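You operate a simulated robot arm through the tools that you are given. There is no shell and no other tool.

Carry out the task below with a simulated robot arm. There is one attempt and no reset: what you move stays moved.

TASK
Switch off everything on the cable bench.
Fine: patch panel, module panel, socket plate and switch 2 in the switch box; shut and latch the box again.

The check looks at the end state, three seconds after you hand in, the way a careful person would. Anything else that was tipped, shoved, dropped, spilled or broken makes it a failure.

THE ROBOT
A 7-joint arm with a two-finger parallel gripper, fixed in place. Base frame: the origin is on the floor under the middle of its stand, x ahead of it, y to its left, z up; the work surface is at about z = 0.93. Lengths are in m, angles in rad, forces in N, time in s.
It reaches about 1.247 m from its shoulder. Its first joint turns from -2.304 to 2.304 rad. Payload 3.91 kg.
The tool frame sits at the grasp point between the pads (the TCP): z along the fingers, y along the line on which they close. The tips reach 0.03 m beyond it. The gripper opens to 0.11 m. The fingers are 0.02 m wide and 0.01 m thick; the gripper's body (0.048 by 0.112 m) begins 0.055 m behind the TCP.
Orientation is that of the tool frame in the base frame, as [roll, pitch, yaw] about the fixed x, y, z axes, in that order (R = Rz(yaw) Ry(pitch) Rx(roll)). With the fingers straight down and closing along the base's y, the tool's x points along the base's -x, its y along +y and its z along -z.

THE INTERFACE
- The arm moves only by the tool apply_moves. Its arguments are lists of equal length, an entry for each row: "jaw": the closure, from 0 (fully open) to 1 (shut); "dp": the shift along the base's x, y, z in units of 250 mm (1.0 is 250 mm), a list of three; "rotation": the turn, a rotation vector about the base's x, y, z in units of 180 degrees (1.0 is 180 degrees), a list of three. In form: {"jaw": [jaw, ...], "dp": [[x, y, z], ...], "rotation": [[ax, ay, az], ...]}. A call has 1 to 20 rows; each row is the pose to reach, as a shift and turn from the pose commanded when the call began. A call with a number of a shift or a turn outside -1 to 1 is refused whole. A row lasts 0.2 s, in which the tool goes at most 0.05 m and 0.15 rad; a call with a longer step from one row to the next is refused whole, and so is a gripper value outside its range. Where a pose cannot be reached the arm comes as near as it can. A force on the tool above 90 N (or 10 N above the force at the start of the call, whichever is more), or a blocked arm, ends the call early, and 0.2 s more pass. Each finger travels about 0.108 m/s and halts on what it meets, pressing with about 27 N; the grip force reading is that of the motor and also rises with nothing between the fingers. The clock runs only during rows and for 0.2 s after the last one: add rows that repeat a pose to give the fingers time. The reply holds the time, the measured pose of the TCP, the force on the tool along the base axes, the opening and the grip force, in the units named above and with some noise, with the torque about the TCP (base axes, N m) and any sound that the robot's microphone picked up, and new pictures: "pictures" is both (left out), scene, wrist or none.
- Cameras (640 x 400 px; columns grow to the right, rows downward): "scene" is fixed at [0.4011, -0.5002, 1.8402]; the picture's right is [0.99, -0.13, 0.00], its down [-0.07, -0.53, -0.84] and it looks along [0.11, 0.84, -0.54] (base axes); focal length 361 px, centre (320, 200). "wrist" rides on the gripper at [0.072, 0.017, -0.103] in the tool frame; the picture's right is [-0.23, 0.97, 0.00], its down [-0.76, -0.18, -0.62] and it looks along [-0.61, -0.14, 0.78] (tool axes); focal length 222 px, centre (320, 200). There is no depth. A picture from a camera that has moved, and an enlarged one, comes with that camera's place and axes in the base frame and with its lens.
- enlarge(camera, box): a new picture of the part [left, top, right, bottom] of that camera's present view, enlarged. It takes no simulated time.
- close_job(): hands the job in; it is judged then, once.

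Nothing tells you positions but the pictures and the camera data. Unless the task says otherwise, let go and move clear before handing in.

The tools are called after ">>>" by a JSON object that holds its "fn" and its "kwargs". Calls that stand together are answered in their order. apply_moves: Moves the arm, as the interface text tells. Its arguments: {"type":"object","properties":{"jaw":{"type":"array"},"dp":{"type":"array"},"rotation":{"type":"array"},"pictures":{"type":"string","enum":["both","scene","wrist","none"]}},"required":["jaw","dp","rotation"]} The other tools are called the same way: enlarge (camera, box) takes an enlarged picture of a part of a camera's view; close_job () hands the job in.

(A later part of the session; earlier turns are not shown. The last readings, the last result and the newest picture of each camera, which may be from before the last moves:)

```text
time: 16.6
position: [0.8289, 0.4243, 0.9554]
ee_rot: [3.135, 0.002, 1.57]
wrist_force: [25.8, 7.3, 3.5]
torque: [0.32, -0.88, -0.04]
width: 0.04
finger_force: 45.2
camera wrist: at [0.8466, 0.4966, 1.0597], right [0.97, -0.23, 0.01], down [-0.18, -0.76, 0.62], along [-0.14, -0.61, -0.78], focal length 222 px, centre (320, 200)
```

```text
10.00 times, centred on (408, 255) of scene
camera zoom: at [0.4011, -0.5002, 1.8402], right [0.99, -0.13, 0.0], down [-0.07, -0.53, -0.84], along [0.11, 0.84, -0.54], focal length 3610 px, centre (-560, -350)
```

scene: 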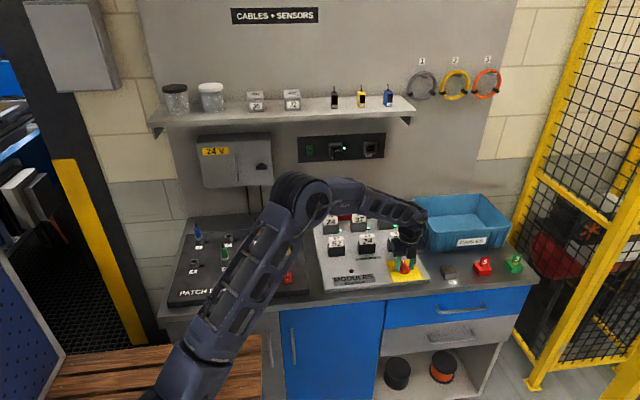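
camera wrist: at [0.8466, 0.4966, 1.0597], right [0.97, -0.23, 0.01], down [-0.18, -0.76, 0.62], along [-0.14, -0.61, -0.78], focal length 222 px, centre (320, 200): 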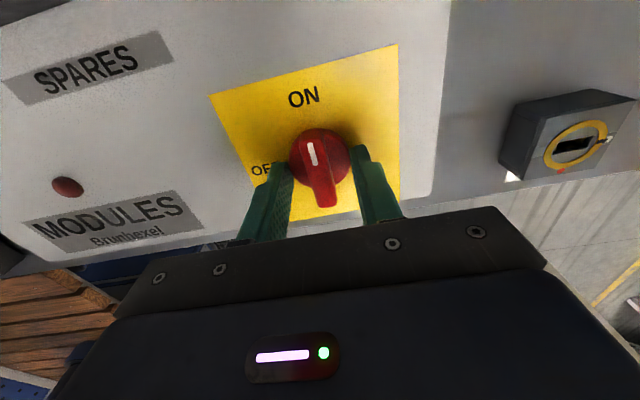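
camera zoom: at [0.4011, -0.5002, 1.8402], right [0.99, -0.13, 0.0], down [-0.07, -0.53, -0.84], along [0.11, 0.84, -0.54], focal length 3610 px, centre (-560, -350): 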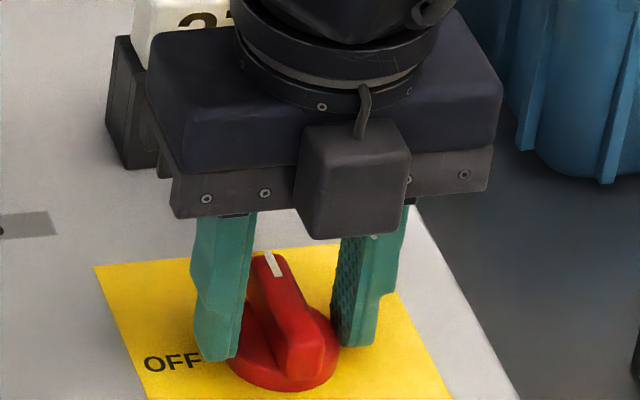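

The fingers landed on the 40 mm disk rather than the ridge. I'm opening, raising about 9 mm, nudging +x slightly, and closing on the ridge instead.

>>> {"fn": "apply_moves", "kwargs": {"jaw": [0.5, 0.5, 0.5, 0.6, 0.8, 1, 1, 1, 1], "dp": [[0, 0, 0], [0.004, 0, 0.02], [0.006, 0, 0.036], [0.006, 0, 0.036], [0.006, 0, 0.036], [0.006, 0, 0.036], [0.006, 0, 0.036], [0.006, 0, 0.036], [0.006, 0, 0.036]], "rotation": [[0, 0, 0], [0, 0, 0], [0, 0, 0], [0, 0, 0], [0, 0, 0], [0, 0, 0], [0, 0, 0], [0, 0, 0], [0, 0, 0]], "pictures": "both"}}

>>> {"fn": "enlarge", "kwargs": {"camera": "wrist", "box": [200, 50, 440, 200]}}

>>> {"fn": "enlarge", "kwargs": {"camera": "scene", "box": [376, 235, 440, 275]}}

```text
time: 18.6
position: [0.8299, 0.4236, 0.9645]
ee_rot: [3.138, 0.004, 1.571]
wrist_force: [2.3, 2.0, -1.6]
torque: [0.08, 0.17, -0.01]
width: 0.014
finger_force: 45.1
camera wrist: at [0.8469, 0.4966, 1.0681], right [0.97, -0.23, 0.0], down [-0.18, -0.76, 0.62], along [-0.14, -0.61, -0.78], focal length 222 px, centre (320, 200)
```

scene: 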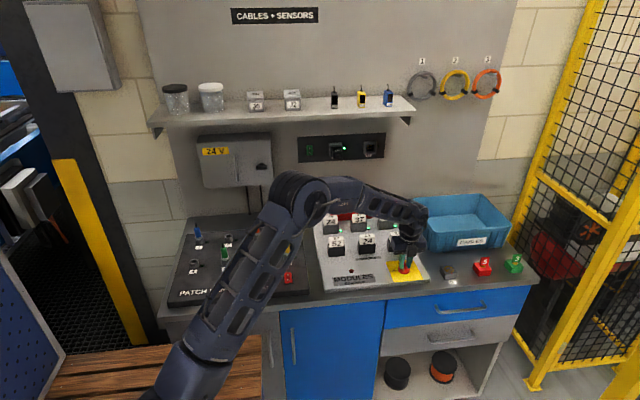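
wrist: 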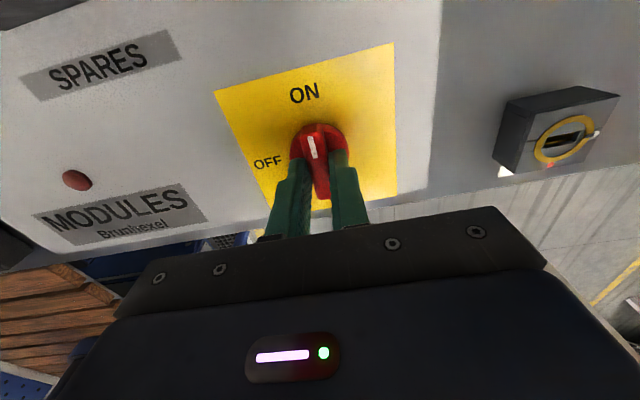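

```text
2.67 times, centred on (320, 125) of wrist
camera zoom: at [0.8469, 0.4966, 1.0681], right [0.97, -0.23, 0.0], down [-0.18, -0.76, 0.62], along [-0.14, -0.61, -0.78], focal length 592 px, centre (320, 400)
```

zoom: 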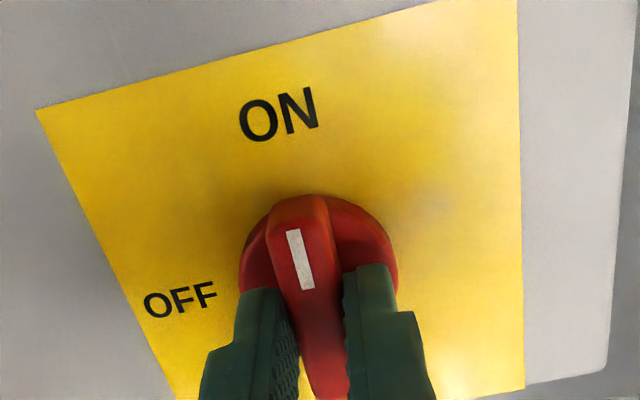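

```text
10.00 times, centred on (408, 255) of scene
camera zoom: at [0.4011, -0.5002, 1.8402], right [0.99, -0.13, 0.0], down [-0.07, -0.53, -0.84], along [0.11, 0.84, -0.54], focal length 3610 px, centre (-560, -350)
```

zoom: 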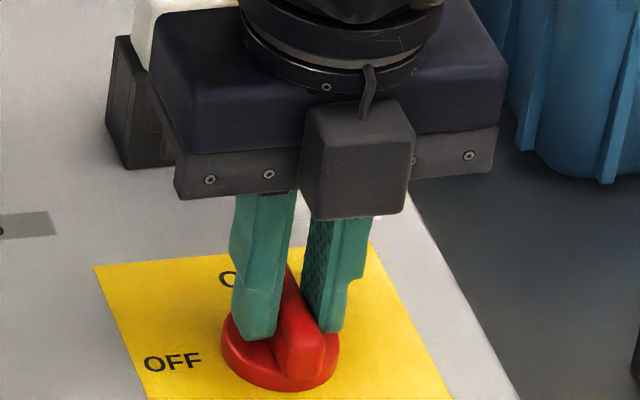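

I'm now holding the 14 mm ridge with balanced forces. I'll turn it +45° about z first and check the forces.

>>> {"fn": "apply_moves", "kwargs": {"jaw": [1, 1, 1, 1, 1, 1, 1], "dp": [[0, 0, 0], [0, 0, 0], [0, 0, 0], [0, 0, 0], [0, 0, 0], [0, 0, 0], [0, 0, 0]], "rotation": [[0, 0, 0.0417], [0, 0, 0.0833], [0, 0, 0.125], [0, 0, 0.1667], [0, 0, 0.2083], [0, 0, 0.25], [0, 0, 0.25]], "pictures": "wrist"}}

>>> {"fn": "enlarge", "kwargs": {"camera": "scene", "box": [376, 235, 440, 275]}}

```text
time: 20.2
position: [0.8307, 0.4234, 0.9652]
ee_rot: [3.136, 0.003, 2.357]
wrist_force: [21.0, 11.0, 0.4]
torque: [0.47, 0.06, -0.05]
width: 0.0138
finger_force: 44.7
camera wrist: at [0.7914, 0.4871, 1.0681], right [0.85, 0.53, 0.01], down [0.41, -0.66, 0.63], along [0.33, -0.53, -0.78], focal length 222 px, centre (320, 200)
```

wrist: 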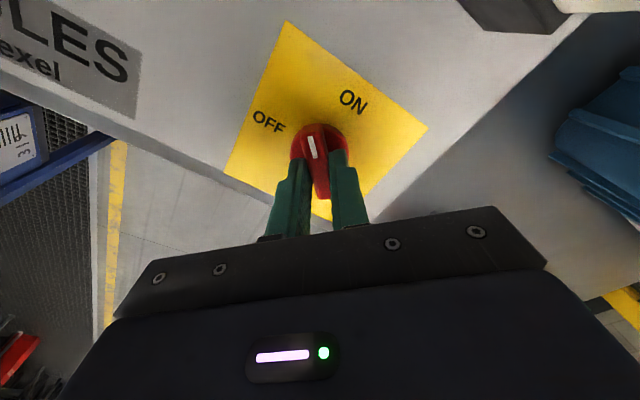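

```text
10.00 times, centred on (408, 255) of scene
camera zoom: at [0.4011, -0.5002, 1.8402], right [0.99, -0.13, 0.0], down [-0.07, -0.53, -0.84], along [0.11, 0.84, -0.54], focal length 3610 px, centre (-560, -350)
```

zoom: 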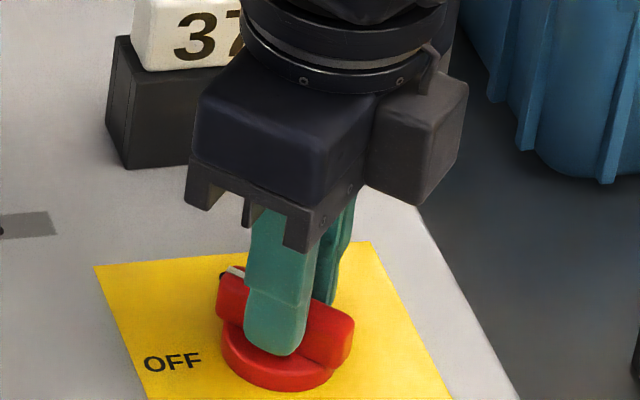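

The knob follows the gripper. I'm turning the remaining 45° with a tiny shift to relieve the side force.

>>> {"fn": "apply_moves", "kwargs": {"jaw": [1, 1, 1, 1, 1, 1, 1], "dp": [[0.003, 0.002, 0], [0.003, 0.002, 0], [0.003, 0.002, 0], [0.003, 0.002, 0], [0.003, 0.002, 0], [0.003, 0.002, 0], [0.003, 0.002, 0]], "rotation": [[0, 0, 0.0417], [0, 0, 0.0833], [0, 0, 0.125], [0, 0, 0.1667], [0, 0, 0.2083], [0, 0, 0.25], [0, 0, 0.25]], "pictures": "wrist"}}

>>> {"fn": "enlarge", "kwargs": {"camera": "scene", "box": [376, 235, 440, 275]}}

>>> {"fn": "enlarge", "kwargs": {"camera": "wrist", "box": [200, 50, 440, 200]}}

>>> {"fn": "enlarge", "kwargs": {"camera": "scene", "box": [300, 190, 460, 290]}}

```text
time: 21.9
position: [0.8309, 0.4247, 0.9638]
ee_rot: [3.138, 0.003, -3.14]
wrist_force: [22.1, 16.8, 5.8]
torque: [0.09, 0.03, -0.09]
width: 0.0138
finger_force: 45.4
camera wrist: at [0.759, 0.4413, 1.0681], right [0.23, 0.97, 0.01], down [0.76, -0.18, 0.63], along [0.61, -0.14, -0.78], focal length 222 px, centre (320, 200)
```

wrist: 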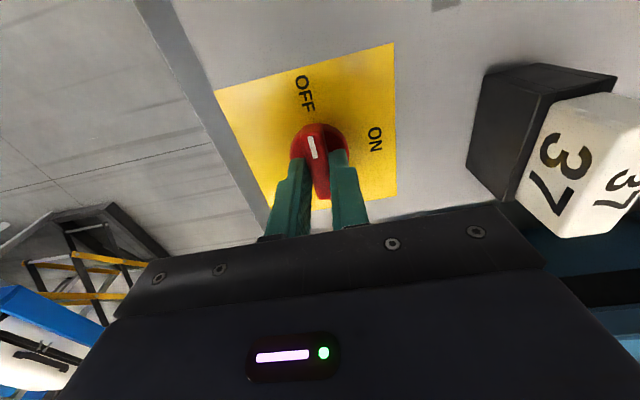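

```text
10.00 times, centred on (408, 255) of scene
camera zoom: at [0.4011, -0.5002, 1.8402], right [0.99, -0.13, 0.0], down [-0.07, -0.53, -0.84], along [0.11, 0.84, -0.54], focal length 3610 px, centre (-560, -350)
```

zoom: 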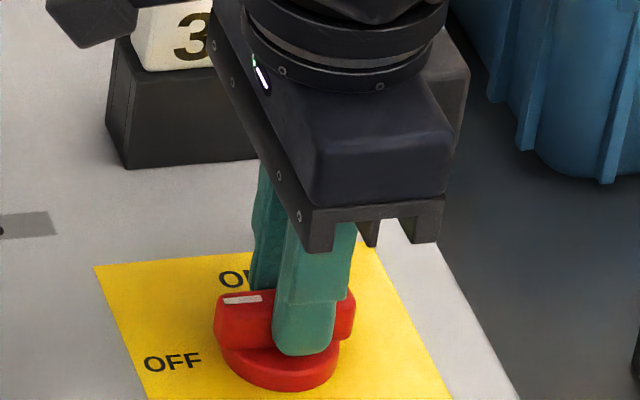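

```text
2.67 times, centred on (320, 125) of wrist
camera zoom: at [0.759, 0.4413, 1.0681], right [0.23, 0.97, 0.01], down [0.76, -0.18, 0.63], along [0.61, -0.14, -0.78], focal length 592 px, centre (320, 400)
```

zoom: 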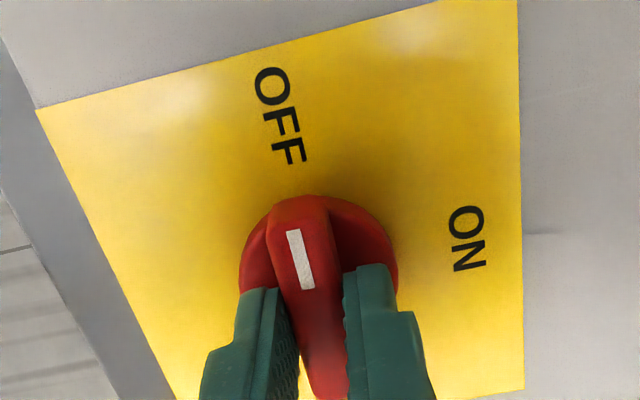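

```text
4.00 times, centred on (380, 240) of scene
camera zoom: at [0.4011, -0.5002, 1.8402], right [0.99, -0.13, 0.0], down [-0.07, -0.53, -0.84], along [0.11, 0.84, -0.54], focal length 1444 px, centre (80, 40)
```

zoom: 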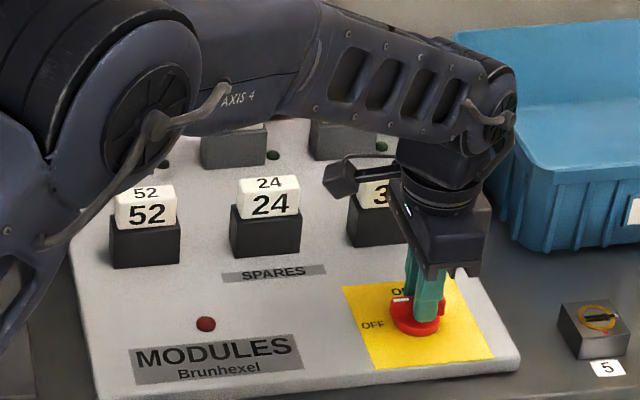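

The knob points to OFF and the module LEDs are dark. I'm releasing and rising straight up.

>>> {"fn": "apply_moves", "kwargs": {"jaw": [0.8, 0.6, 0.6, 0.6, 0.6, 0.6, 0.6, 0.6], "dp": [[0, 0, 0], [0, 0, 0], [0, 0, 0.04], [0, 0, 0.2], [0, 0, 0.4], [0, 0, 0.6], [0, 0, 0.8], [0, 0, 0.8]], "rotation": [[0, 0, 0], [0, 0, 0], [0, 0, 0], [0, 0, 0], [0, 0, 0], [0, 0, 0], [0, 0, 0], [0, 0, 0]], "pictures": "both"}}

>>> {"fn": "enlarge", "kwargs": {"camera": "scene", "box": [300, 190, 460, 290]}}

>>> {"fn": "enlarge", "kwargs": {"camera": "scene", "box": [170, 100, 410, 250]}}

```text
time: 23.6
position: [0.8286, 0.4245, 1.1656]
ee_rot: [3.138, 0.003, 3.141]
wrist_force: [0.7, -0.4, -0.1]
torque: [0.03, 0.02, 0.02]
width: 0.0437
finger_force: 0.0
camera wrist: at [0.7579, 0.4407, 1.269], right [0.23, 0.97, 0.0], down [0.76, -0.18, 0.62], along [0.61, -0.14, -0.78], focal length 222 px, centre (320, 200)
```

scene: 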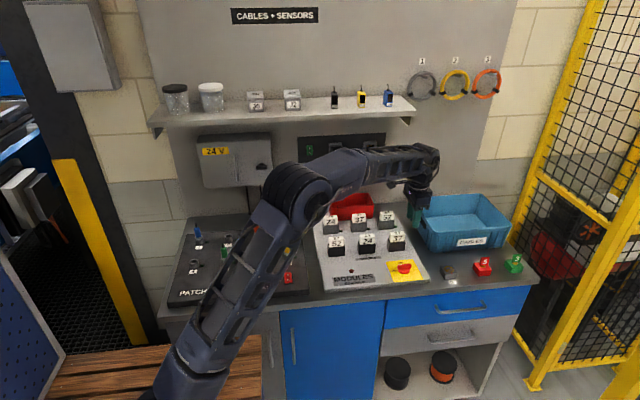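
wrist: 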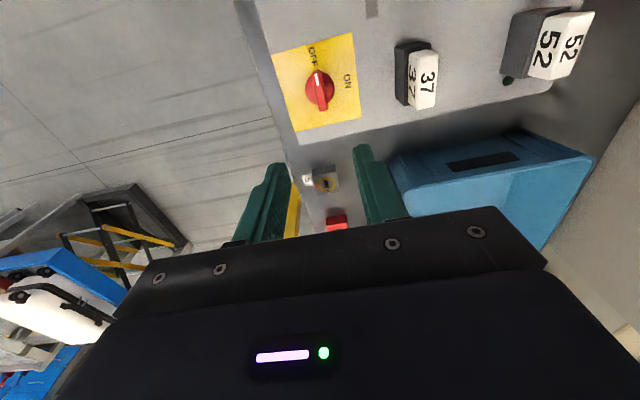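

```text
4.00 times, centred on (380, 240) of scene
camera zoom: at [0.4011, -0.5002, 1.8402], right [0.99, -0.13, 0.0], down [-0.07, -0.53, -0.84], along [0.11, 0.84, -0.54], focal length 1444 px, centre (80, 40)
```

zoom: 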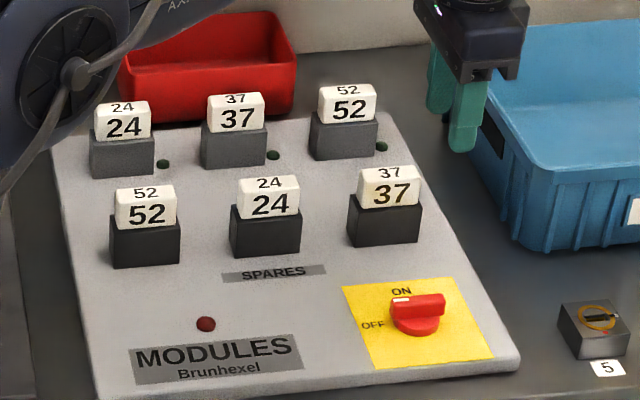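

```text
2.67 times, centred on (290, 175) of scene
camera zoom: at [0.4011, -0.5002, 1.8402], right [0.99, -0.13, 0.0], down [-0.07, -0.53, -0.84], along [0.11, 0.84, -0.54], focal length 963 px, centre (400, 267)
```

zoom: 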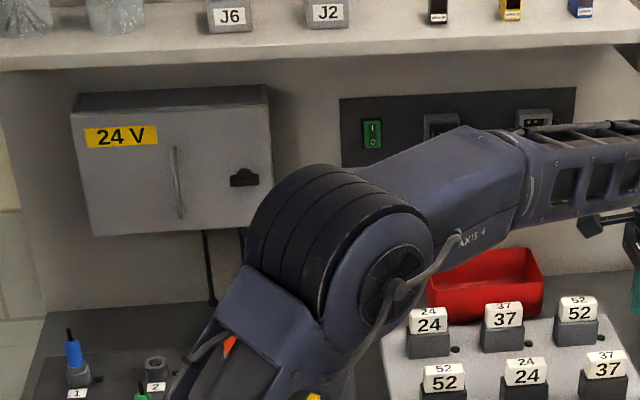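

The module panel is off. Next is the socket plate's green rocker on the wall (≈0.54, 0.89, 1.19, O at the bottom). I'm moving back left while tilting the gripper to point horizontally at the wall (+y).

>>> {"fn": "apply_moves", "kwargs": {"jaw": [0.8, 1, 1, 1, 1, 1, 1, 1, 1, 1, 1, 1, 1], "dp": [[-0.07, 0.0, 0.03], [-0.15, 0.0, 0.06], [-0.23, 0.0, 0.09], [-0.31, 0.0, 0.1], [-0.38, 0.03, 0.1], [-0.46, 0.06, 0.1], [-0.54, 0.09, 0.1], [-0.61, 0.12, 0.1], [-0.69, 0.15, 0.1], [-0.76, 0.2, 0.1], [-0.84, 0.25, 0.1], [-0.92, 0.3, 0.1], [-0.92, 0.3, 0.1]], "rotation": [[0.0417, 0, 0], [0.0833, 0, 0], [0.125, 0, 0], [0.1667, 0, 0], [0.2083, 0, 0], [0.25, 0, 0], [0.2917, 0, 0], [0.3333, 0, 0], [0.375, 0, 0], [0.4167, 0, 0], [0.4583, 0, 0], [0.5, 0, 0], [0.5, 0, 0]], "pictures": "both"}}

```text
time: 26.4
position: [0.6008, 0.499, 1.1902]
ee_rot: [1.565, 0.0, 3.139]
wrist_force: [-0.7, 0.1, 0.3]
torque: [-0.01, 0.0, 0.0]
width: 0.0
finger_force: 27.4
camera wrist: at [0.5287, 0.3957, 1.2065], right [0.23, -0.01, 0.97], down [0.76, -0.62, -0.18], along [0.61, 0.78, -0.14], focal length 222 px, centre (320, 200)
```

scene: 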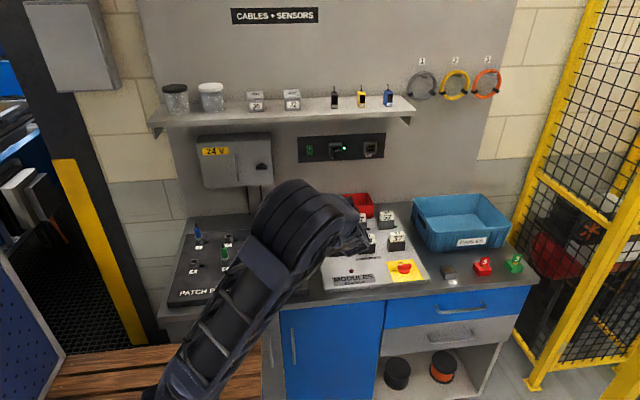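
wrist: 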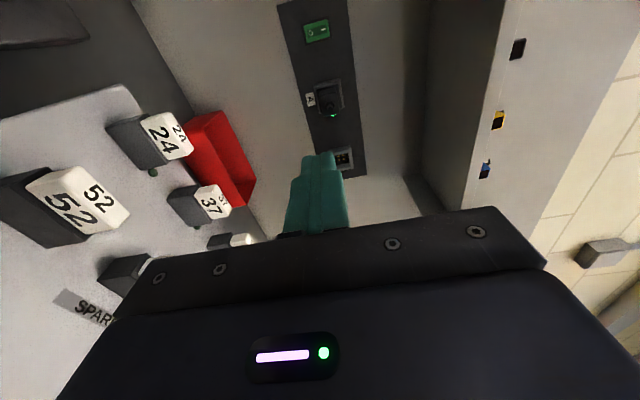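

The gripper points at the wall. The green rocker triangulates to about (0.5405, 0.89, 1.198), with the O half at z≈1.186. I'm moving in front of it.

>>> {"fn": "apply_moves", "kwargs": {"jaw": [1, 1, 1, 1, 1, 1], "dp": [[-0.06, 0.16, 0], [-0.12, 0.32, 0], [-0.18, 0.48, 0], [-0.24, 0.64, -0.01], [-0.24, 0.8, -0.016], [-0.24, 0.8, -0.016]], "rotation": [[0, 0, 0], [0, 0, 0], [0, 0, 0], [0, 0, 0], [0, 0, 0], [0, 0, 0]], "pictures": "both"}}

>>> {"fn": "enlarge", "kwargs": {"camera": "wrist", "box": [240, 0, 480, 150]}}

>>> {"fn": "enlarge", "kwargs": {"camera": "scene", "box": [260, 100, 420, 200]}}

```text
time: 27.9
position: [0.5384, 0.6987, 1.1856]
ee_rot: [1.567, 0.0, 3.138]
wrist_force: [0.3, 0.0, 0.1]
torque: [0.01, 0.01, 0.0]
width: 0.0002
finger_force: 27.0
camera wrist: at [0.4681, 0.5955, 1.2026], right [0.23, 0.0, 0.97], down [0.76, -0.62, -0.18], along [0.61, 0.78, -0.14], focal length 222 px, centre (320, 200)
```

scene: 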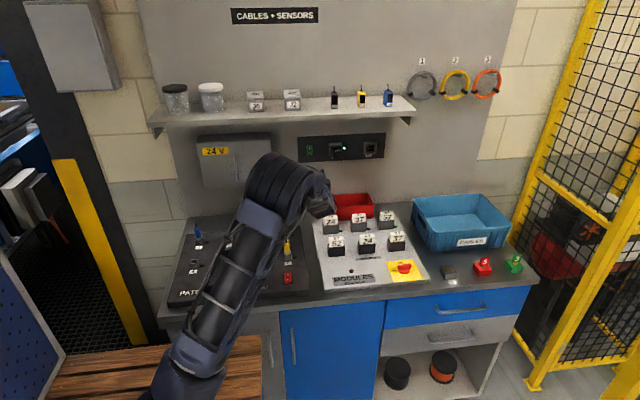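
wrist: 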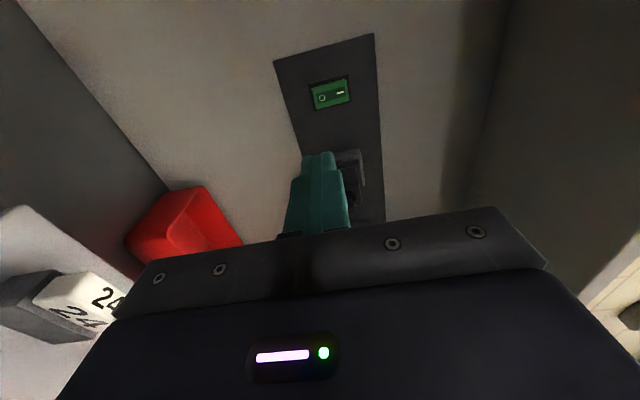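

```text
2.67 times, centred on (360, 75) of wrist
camera zoom: at [0.4681, 0.5955, 1.2026], right [0.23, 0.0, 0.97], down [0.76, -0.62, -0.18], along [0.61, 0.78, -0.14], focal length 592 px, centre (213, 533)
```

zoom: 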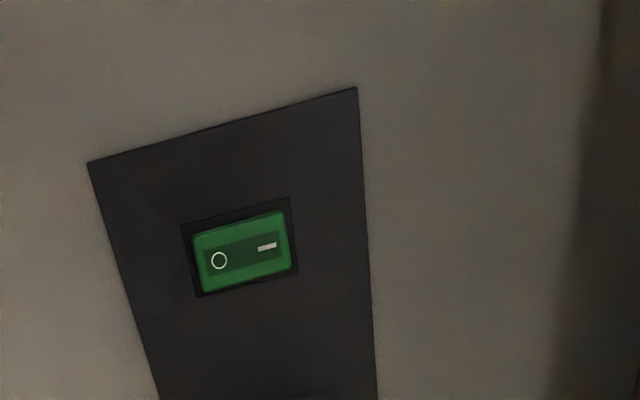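

```text
4.00 times, centred on (340, 150) of scene
camera zoom: at [0.4011, -0.5002, 1.8402], right [0.99, -0.13, 0.0], down [-0.07, -0.53, -0.84], along [0.11, 0.84, -0.54], focal length 1444 px, centre (240, 400)
```

zoom: 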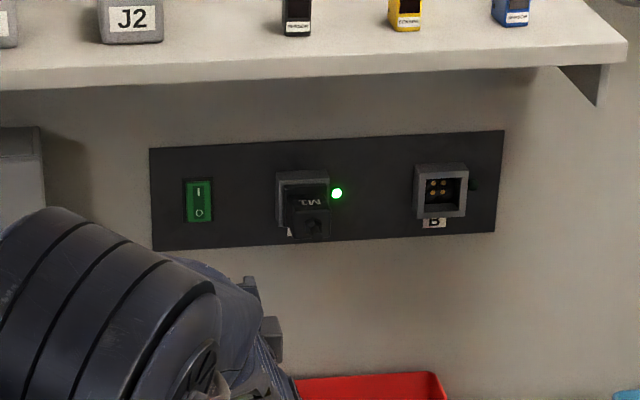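

The rocker is at (0.541, 0.895, 1.200), and its O half is centred near z=1.188. I'm advancing to about 3 cm from it and checking alignment.

>>> {"fn": "apply_moves", "kwargs": {"jaw": [1, 1, 1, 1, 1], "dp": [[0.01, 0.16, 0], [0.01, 0.32, 0.003], [0.01, 0.44, 0.003], [0.01, 0.5, 0.003], [0.01, 0.5, 0.003]], "rotation": [[0, 0, 0], [0, 0, 0], [0, 0, 0], [0, 0, 0], [0, 0, 0]], "pictures": "both"}}

>>> {"fn": "enlarge", "kwargs": {"camera": "wrist", "box": [200, 50, 440, 200]}}

>>> {"fn": "enlarge", "kwargs": {"camera": "scene", "box": [268, 120, 364, 180]}}

```text
time: 29.1
position: [0.5436, 0.8249, 1.1864]
ee_rot: [1.567, 0.0, 3.138]
wrist_force: [0.2, -0.8, -0.3]
torque: [-0.03, 0.01, -0.03]
width: 0.0
finger_force: 26.9
camera wrist: at [0.4708, 0.7211, 1.2036], right [0.23, 0.0, 0.97], down [0.76, -0.62, -0.18], along [0.61, 0.78, -0.14], focal length 222 px, centre (320, 200)
```

scene: 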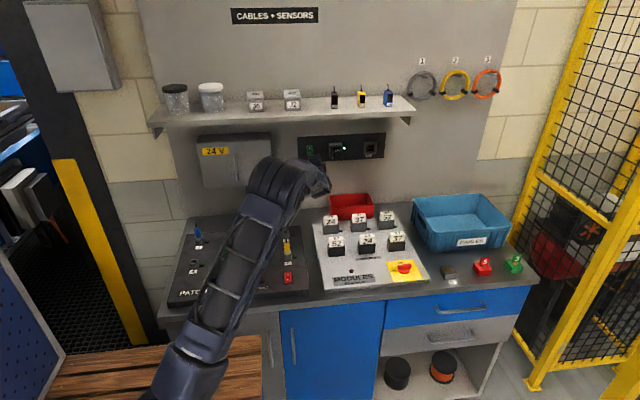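
wrist: 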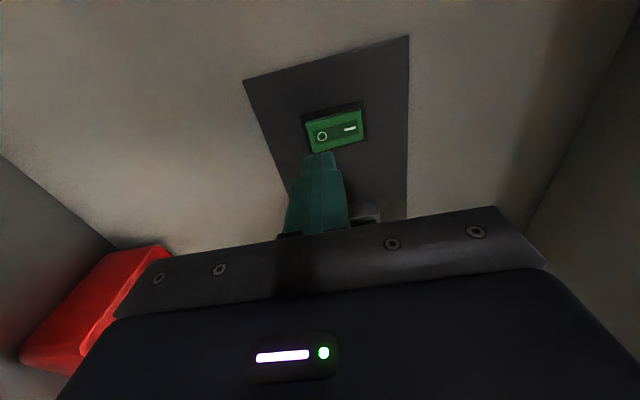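

```text
2.67 times, centred on (320, 125) of wrist
camera zoom: at [0.4708, 0.7211, 1.2036], right [0.23, 0.0, 0.97], down [0.76, -0.62, -0.18], along [0.61, 0.78, -0.14], focal length 592 px, centre (320, 400)
```

zoom: 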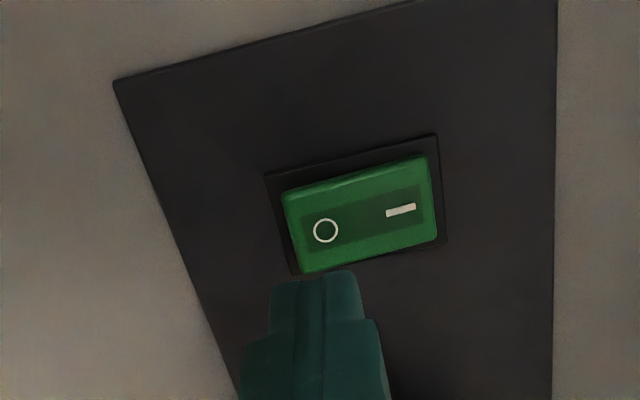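

```text
6.67 times, centred on (316, 150) of scene
camera zoom: at [0.4011, -0.5002, 1.8402], right [0.99, -0.13, 0.0], down [-0.07, -0.53, -0.84], along [0.11, 0.84, -0.54], focal length 2407 px, centre (347, 533)
```

zoom: 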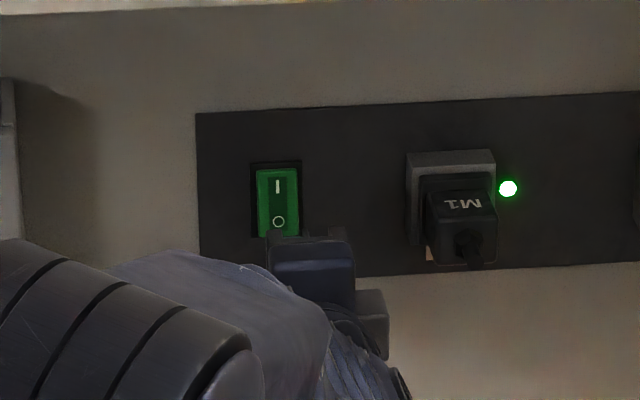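

Aligned: the tips aim at the O half. I'm advancing slowly until contact.

>>> {"fn": "apply_moves", "kwargs": {"jaw": [1, 1, 1, 1, 1], "dp": [[-0.004, 0.03, 0], [-0.006, 0.06, 0], [-0.006, 0.08, 0], [-0.006, 0.092, 0], [-0.006, 0.092, 0]], "rotation": [[0, 0, 0], [0, 0, 0], [0, 0, 0], [0, 0, 0], [0, 0, 0]], "pictures": "wrist"}}

>>> {"fn": "enlarge", "kwargs": {"camera": "wrist", "box": [200, 50, 440, 200]}}

```text
time: 30.2
position: [0.5416, 0.8483, 1.1869]
ee_rot: [1.566, 0.0, 3.138]
wrist_force: [-0.4, 0.3, 0.8]
torque: [0.02, -0.01, 0.05]
width: 0.0
finger_force: 26.8
camera wrist: at [0.4696, 0.7439, 1.2035], right [0.23, 0.0, 0.97], down [0.76, -0.62, -0.18], along [0.61, 0.78, -0.14], focal length 222 px, centre (320, 200)
```

wrist: 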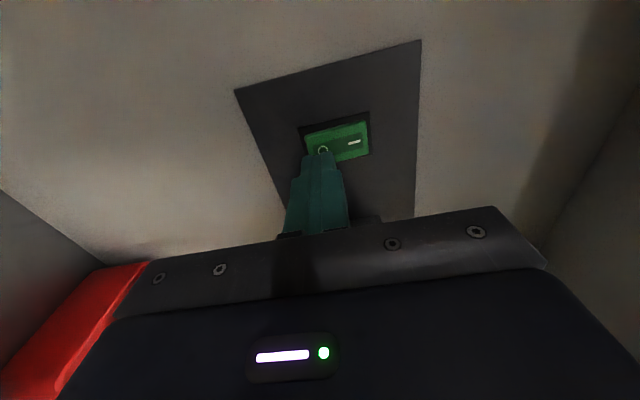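

```text
2.67 times, centred on (320, 125) of wrist
camera zoom: at [0.4696, 0.7439, 1.2035], right [0.23, 0.0, 0.97], down [0.76, -0.62, -0.18], along [0.61, 0.78, -0.14], focal length 592 px, centre (320, 400)
```

zoom: 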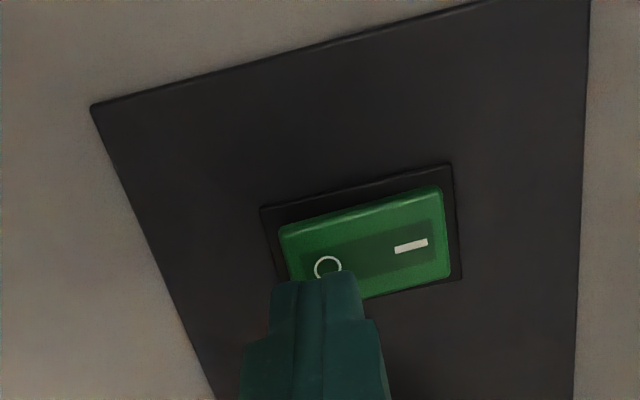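

Roughly 12 mm still to go. I'm advancing more in 1–2 mm steps.

>>> {"fn": "apply_moves", "kwargs": {"jaw": [1, 1, 1, 1, 1], "dp": [[0, 0.012, 0], [0, 0.024, 0], [0, 0.032, 0], [0, 0.04, 0], [0, 0.04, 0]], "rotation": [[0, 0, 0], [0, 0, 0], [0, 0, 0], [0, 0, 0], [0, 0, 0]], "pictures": "wrist"}}

>>> {"fn": "enlarge", "kwargs": {"camera": "wrist", "box": [200, 50, 440, 200]}}

```text
time: 31.4
position: [0.5423, 0.8583, 1.1853]
ee_rot: [1.569, -0.001, 3.14]
wrist_force: [-0.4, -0.3, -0.5]
torque: [0.0, -0.03, 0.02]
width: 0.0
finger_force: 27.0
camera wrist: at [0.4694, 0.7541, 1.2033], right [0.23, 0.0, 0.97], down [0.76, -0.62, -0.18], along [0.61, 0.78, -0.14], focal length 222 px, centre (320, 200)
```

wrist: 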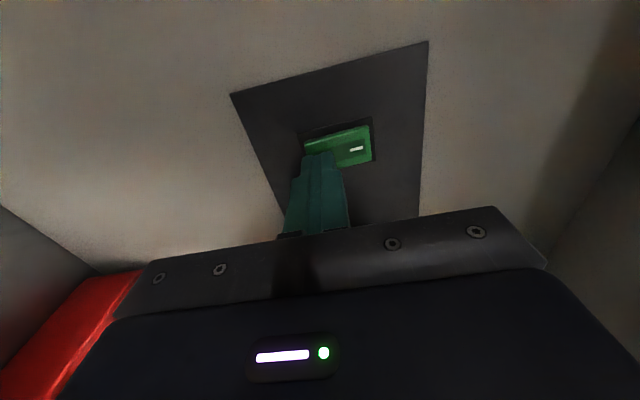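

```text
2.67 times, centred on (320, 125) of wrist
camera zoom: at [0.4694, 0.7541, 1.2033], right [0.23, 0.0, 0.97], down [0.76, -0.62, -0.18], along [0.61, 0.78, -0.14], focal length 592 px, centre (320, 400)
```

zoom: 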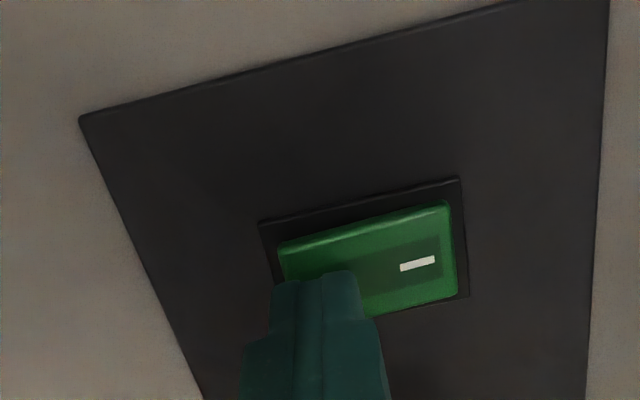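

Very near contact now. I'm pressing in 1 mm steps.

>>> {"fn": "apply_moves", "kwargs": {"jaw": [1, 1, 1, 1, 1], "dp": [[0, 0.004, 0], [0, 0.008, 0], [0, 0.012, 0], [0, 0.016, 0], [0, 0.02, 0]], "rotation": [[0, 0, 0], [0, 0, 0], [0, 0, 0], [0, 0, 0], [0, 0, 0]], "pictures": "wrist"}}

>>> {"fn": "enlarge", "kwargs": {"camera": "scene", "box": [268, 120, 396, 200]}}

```text
time: 32.6
position: [0.5419, 0.8623, 1.1866]
ee_rot: [1.567, -0.001, 3.137]
wrist_force: [-0.6, -0.1, 0.1]
torque: [0.02, -0.01, -0.02]
width: 0.0002
finger_force: 26.7
camera wrist: at [0.4693, 0.7592, 1.2034], right [0.23, 0.0, 0.97], down [0.76, -0.62, -0.18], along [0.61, 0.78, -0.14], focal length 222 px, centre (320, 200)
```

wrist: 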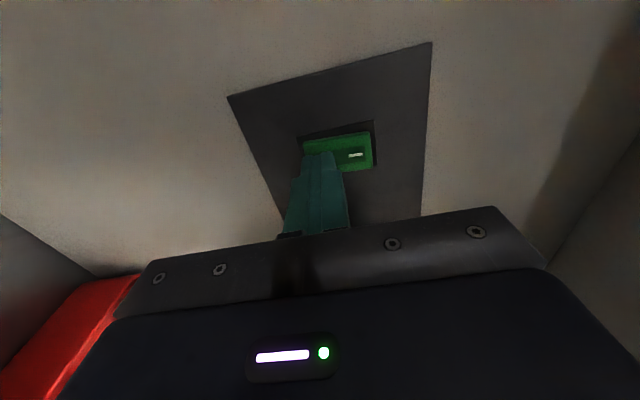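

```text
5.00 times, centred on (332, 160) of scene
camera zoom: at [0.4011, -0.5002, 1.8402], right [0.99, -0.13, 0.0], down [-0.07, -0.53, -0.84], along [0.11, 0.84, -0.54], focal length 1805 px, centre (260, 400)
```

zoom: 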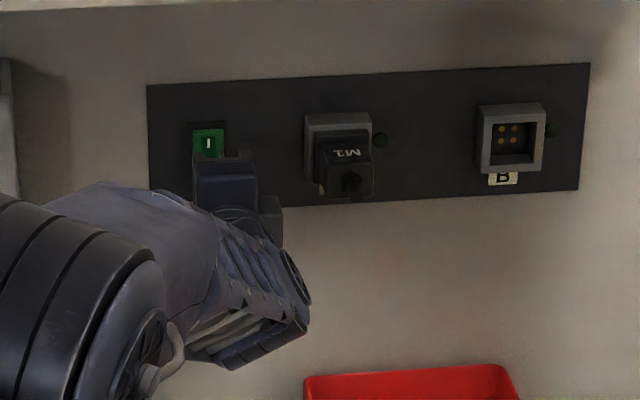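

The socket plate's LED has gone off. I'm retracting from the wall and checking the rocker.

>>> {"fn": "apply_moves", "kwargs": {"jaw": [1, 1, 1, 1, 1, 1, 1], "dp": [[0, -0.06, 0], [0, -0.2, 0], [0, -0.4, 0], [0, -0.6, 0], [0, -0.8, 0], [0, -0.96, 0], [0, -0.96, 0]], "rotation": [[0, 0, 0], [0, 0, 0], [0, 0, 0], [0, 0, 0], [0, 0, 0], [0, 0, 0], [0, 0, 0]], "pictures": "both"}}

>>> {"fn": "enlarge", "kwargs": {"camera": "scene", "box": [280, 115, 408, 195]}}

>>> {"fn": "enlarge", "kwargs": {"camera": "wrist", "box": [240, 0, 480, 150]}}

>>> {"fn": "enlarge", "kwargs": {"camera": "scene", "box": [180, 120, 292, 190]}}

```text
time: 34.2
position: [0.5424, 0.6224, 1.1862]
ee_rot: [1.567, -0.002, 3.137]
wrist_force: [0.1, -0.4, -0.7]
torque: [0.01, 0.0, -0.01]
width: 0.0
finger_force: 27.0
camera wrist: at [0.4695, 0.5184, 1.2035], right [0.23, 0.0, 0.97], down [0.76, -0.62, -0.18], along [0.61, 0.78, -0.14], focal length 222 px, centre (320, 200)
```

scene: 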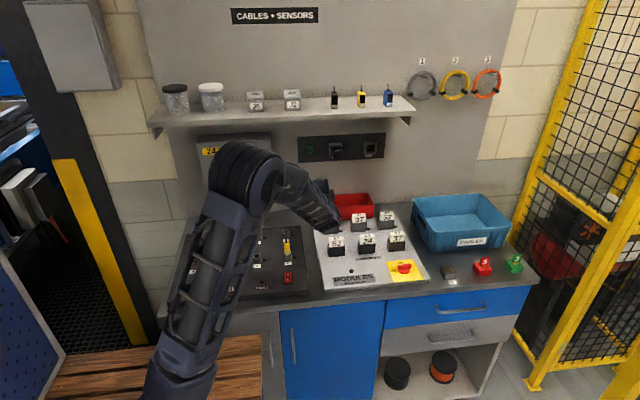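
wrist: 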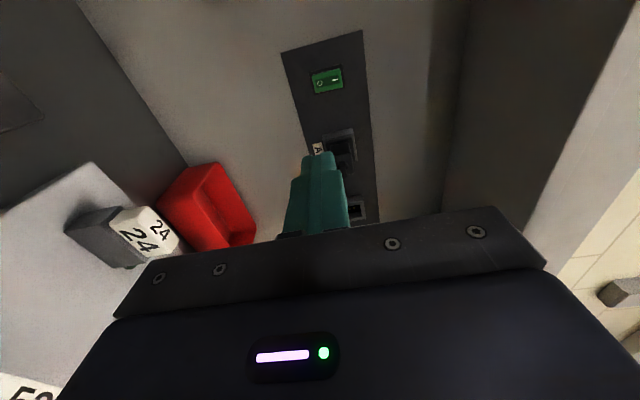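

```text
5.00 times, centred on (344, 155) of scene
camera zoom: at [0.4011, -0.5002, 1.8402], right [0.99, -0.13, 0.0], down [-0.07, -0.53, -0.84], along [0.11, 0.84, -0.54], focal length 1805 px, centre (200, 425)
```

zoom: 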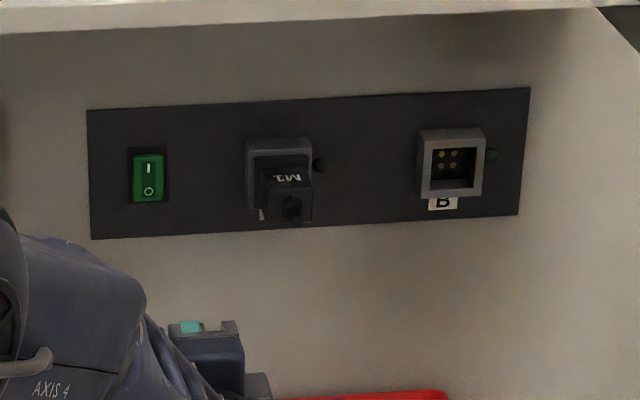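

```text
2.67 times, centred on (360, 75) of wrist
camera zoom: at [0.4695, 0.5184, 1.2035], right [0.23, 0.0, 0.97], down [0.76, -0.62, -0.18], along [0.61, 0.78, -0.14], focal length 592 px, centre (213, 533)
```

zoom: 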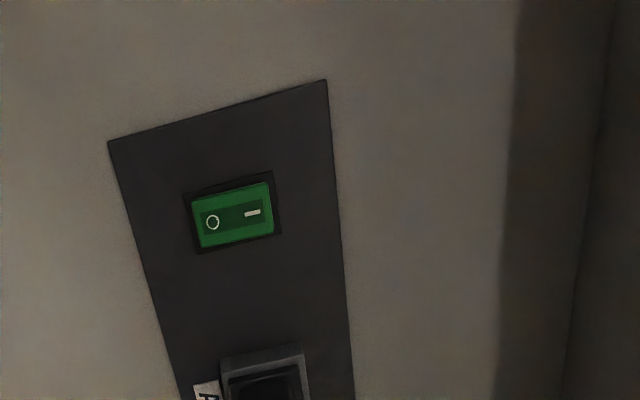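

```text
5.71 times, centred on (236, 155) of scene
camera zoom: at [0.4011, -0.5002, 1.8402], right [0.99, -0.13, 0.0], down [-0.07, -0.53, -0.84], along [0.11, 0.84, -0.54], focal length 2063 px, centre (800, 457)
```

zoom: 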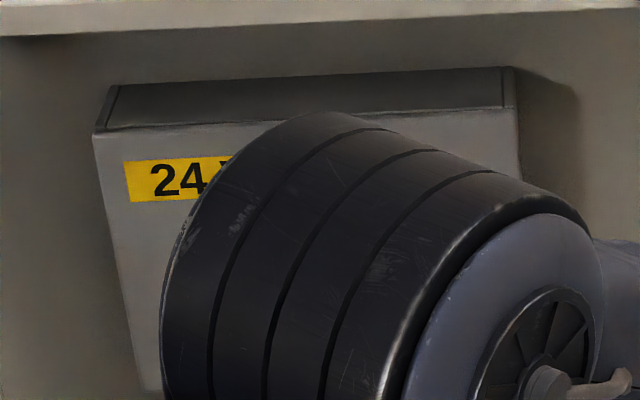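

The socket plate is off. Now for the switch box: its front is about y≈0.826, spanning x 0.10–0.38 and z 1.08–1.29, with the latch knob near (0.338, 0.80, 1.17) and the handle near x≈0.24. I'm moving in front of the latch for a close view.

>>> {"fn": "apply_moves", "kwargs": {"jaw": [1, 1, 1, 1, 1, 1], "dp": [[-0.18, -0.04, 0], [-0.36, -0.08, 0], [-0.54, -0.08, 0], [-0.7, -0.04, 0], [-0.82, 0, 0], [-0.82, 0, 0]], "rotation": [[0, 0, 0], [0, 0, 0], [0, 0, 0], [0, 0, 0], [0, 0, 0], [0, 0, 0]], "pictures": "both"}}

>>> {"fn": "enlarge", "kwargs": {"camera": "wrist", "box": [200, 0, 520, 200]}}

```text
time: 35.6
position: [0.3355, 0.6246, 1.1875]
ee_rot: [1.569, -0.001, 3.137]
wrist_force: [-0.2, -0.6, 0.7]
torque: [0.02, 0.03, -0.03]
width: 0.0001
finger_force: 27.4
camera wrist: at [0.2628, 0.5193, 1.2043], right [0.23, 0.0, 0.97], down [0.76, -0.62, -0.18], along [0.61, 0.78, -0.14], focal length 222 px, centre (320, 200)
```

scene: 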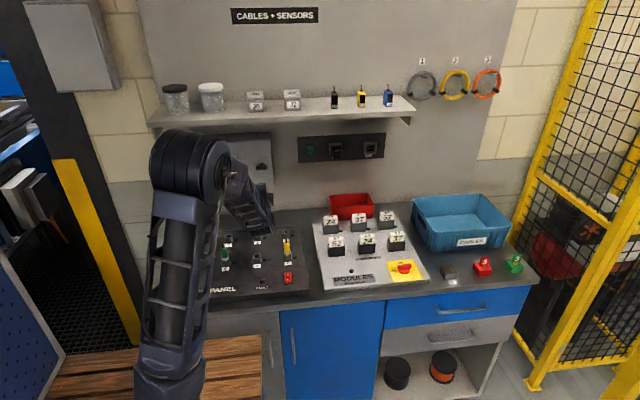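
wrist: 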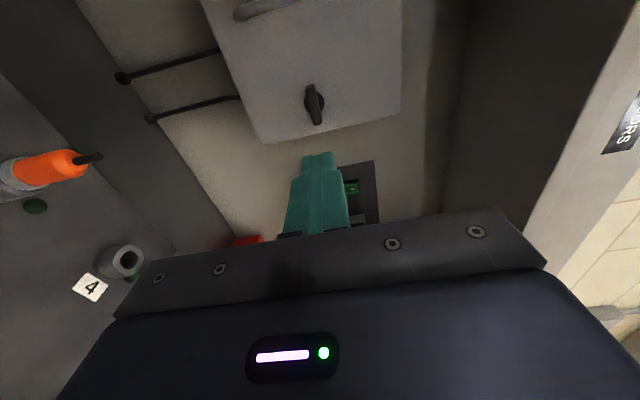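

```text
2.00 times, centred on (360, 100) of wrist
camera zoom: at [0.2628, 0.5193, 1.2043], right [0.23, 0.0, 0.97], down [0.76, -0.62, -0.18], along [0.61, 0.78, -0.14], focal length 444 px, centre (240, 400)
```

zoom: 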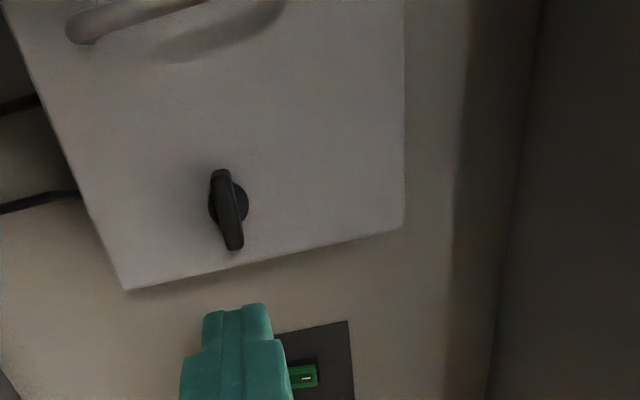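

The latch is a quarter-turn wing knob lying horizontally at about (0.338, 0.80, 1.179). I'm enlarging it to look for any markings that show the turning direction.

>>> {"fn": "enlarge", "kwargs": {"camera": "wrist", "box": [280, 70, 360, 120]}}

>>> {"fn": "enlarge", "kwargs": {"camera": "scene", "box": [235, 145, 283, 175]}}

>>> {"fn": "enlarge", "kwargs": {"camera": "wrist", "box": [190, 0, 430, 150]}}

```text
8.00 times, centred on (320, 95) of wrist
camera zoom: at [0.2628, 0.5193, 1.2043], right [0.23, 0.0, 0.97], down [0.76, -0.62, -0.18], along [0.61, 0.78, -0.14], focal length 1777 px, centre (320, 1040)
```

zoom: 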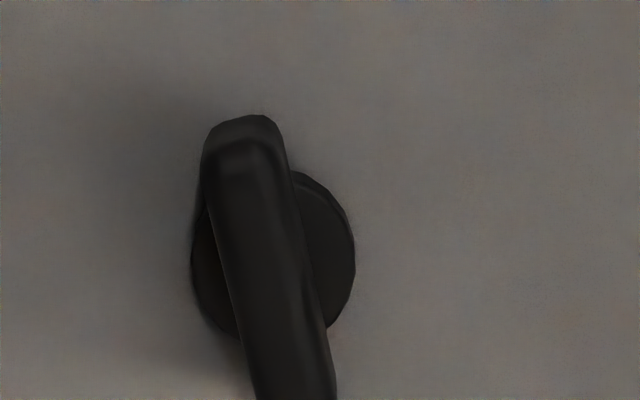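

```text
13.33 times, centred on (259, 160) of scene
camera zoom: at [0.4011, -0.5002, 1.8402], right [0.99, -0.13, 0.0], down [-0.07, -0.53, -0.84], along [0.11, 0.84, -0.54], focal length 4814 px, centre (1133, 733)
```

zoom: 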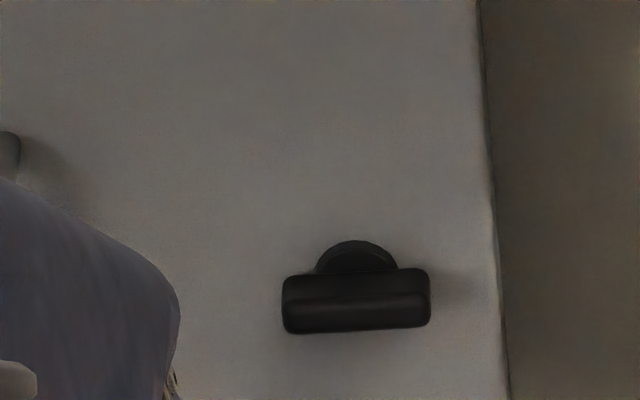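

```text
2.67 times, centred on (310, 75) of wrist
camera zoom: at [0.2628, 0.5193, 1.2043], right [0.23, 0.0, 0.97], down [0.76, -0.62, -0.18], along [0.61, 0.78, -0.14], focal length 592 px, centre (347, 533)
```

zoom: 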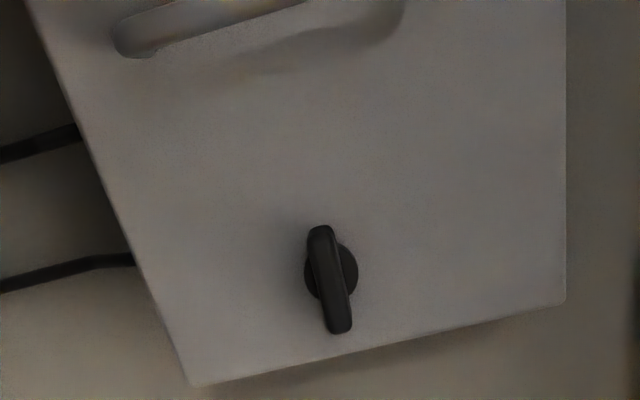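

The bar is about 46 mm long and 12 mm thick, centred at (0.3386, 0.805, 1.179), and the current closing axis (z) suits it. I'm approaching with the jaws partly open.

>>> {"fn": "apply_moves", "kwargs": {"jaw": [0.8, 0.6, 0.55, 0.55, 0.55], "dp": [[0.012, 0.15, -0.034], [0.012, 0.3, -0.034], [0.012, 0.4, -0.034], [0.012, 0.44, -0.034], [0.012, 0.44, -0.034]], "rotation": [[0, 0, 0], [0, 0, 0], [0, 0, 0], [0, 0, 0], [0, 0, 0]], "pictures": "both"}}

>>> {"fn": "enlarge", "kwargs": {"camera": "wrist", "box": [200, 40, 440, 190]}}

>>> {"fn": "enlarge", "kwargs": {"camera": "scene", "box": [220, 130, 300, 180]}}

```text
time: 36.9
position: [0.3378, 0.7307, 1.1776]
ee_rot: [1.569, 0.002, 3.138]
wrist_force: [1.4, 0.4, 1.0]
torque: [-0.01, 0.02, 0.0]
width: 0.0495
finger_force: 0.1
camera wrist: at [0.2666, 0.6283, 1.1949], right [0.23, 0.0, 0.97], down [0.76, -0.62, -0.18], along [0.61, 0.78, -0.14], focal length 222 px, centre (320, 200)
```

scene: 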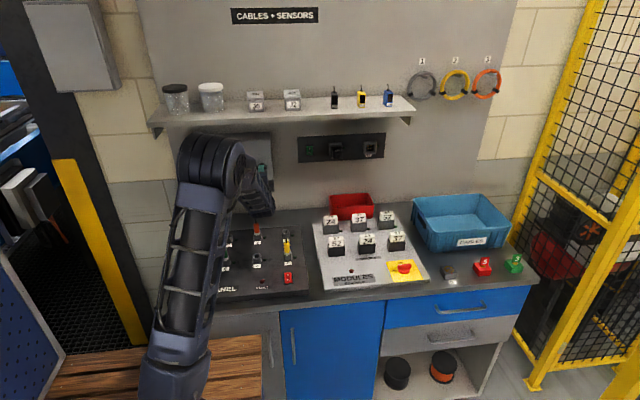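
wrist: 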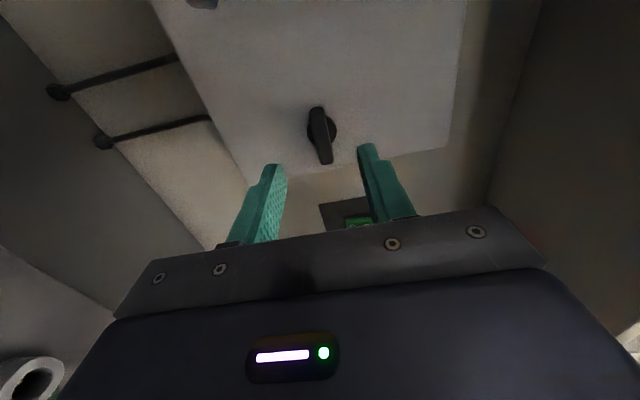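

```text
2.67 times, centred on (320, 115) of wrist
camera zoom: at [0.2666, 0.6283, 1.1949], right [0.23, 0.0, 0.97], down [0.76, -0.62, -0.18], along [0.61, 0.78, -0.14], focal length 592 px, centre (320, 427)
```

zoom: 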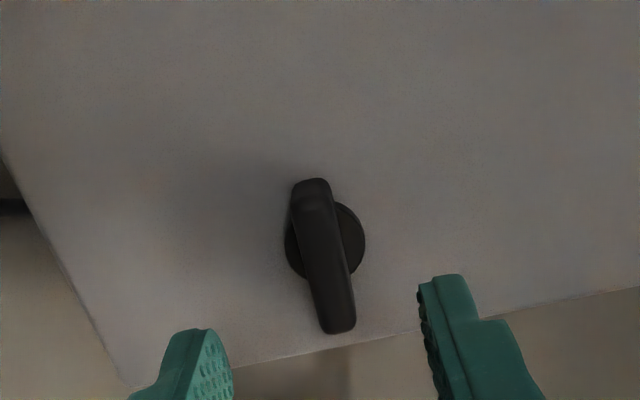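

```text
8.00 times, centred on (260, 155) of scene
camera zoom: at [0.4011, -0.5002, 1.8402], right [0.99, -0.13, 0.0], down [-0.07, -0.53, -0.84], along [0.11, 0.84, -0.54], focal length 2888 px, centre (800, 560)
```

zoom: 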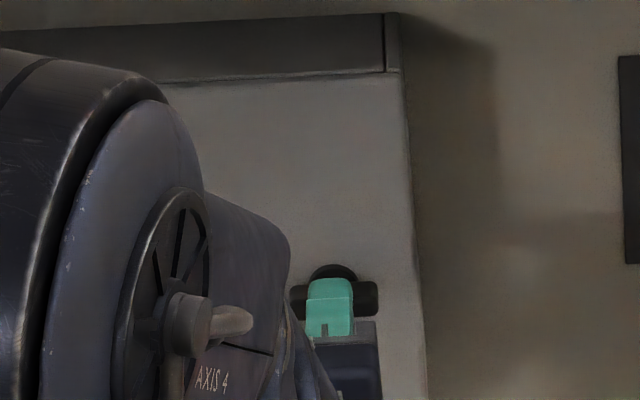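

Alignment is good. I'm advancing so the fingertips straddle the bar (tips to y≈0.815), then closing gently.

>>> {"fn": "apply_moves", "kwargs": {"jaw": [0.55, 0.55, 0.55, 0.55], "dp": [[0.004, 0.08, 0.006], [0.004, 0.15, 0.006], [0.004, 0.2, 0.006], [0.004, 0.2, 0.006]], "rotation": [[0, 0, 0], [0, 0, 0], [0, 0, 0], [0, 0, 0]], "pictures": "wrist"}}

>>> {"fn": "enlarge", "kwargs": {"camera": "wrist", "box": [200, 40, 440, 190]}}

```text
time: 37.9
position: [0.3407, 0.7837, 1.1788]
ee_rot: [1.568, 0.001, 3.137]
wrist_force: [-0.6, -0.5, 0.0]
torque: [0.02, 0.02, -0.01]
width: 0.0497
finger_force: 0.1
camera wrist: at [0.2686, 0.679, 1.1965], right [0.23, 0.0, 0.97], down [0.76, -0.62, -0.18], along [0.61, 0.78, -0.14], focal length 222 px, centre (320, 200)
```

wrist: 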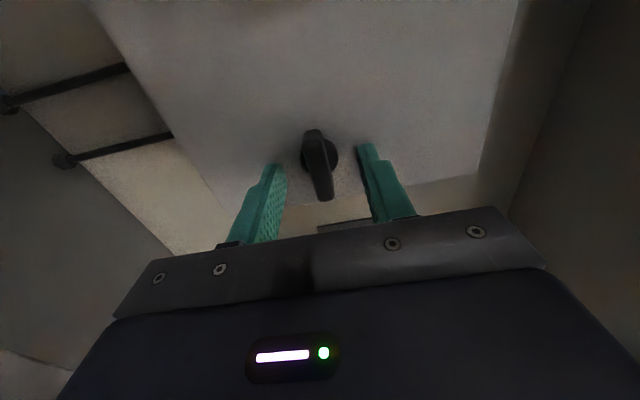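

```text
2.67 times, centred on (320, 115) of wrist
camera zoom: at [0.2686, 0.679, 1.1965], right [0.23, 0.0, 0.97], down [0.76, -0.62, -0.18], along [0.61, 0.78, -0.14], focal length 592 px, centre (320, 427)
```

zoom: 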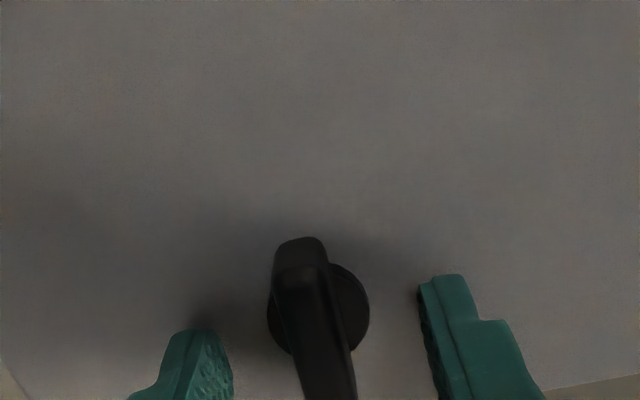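

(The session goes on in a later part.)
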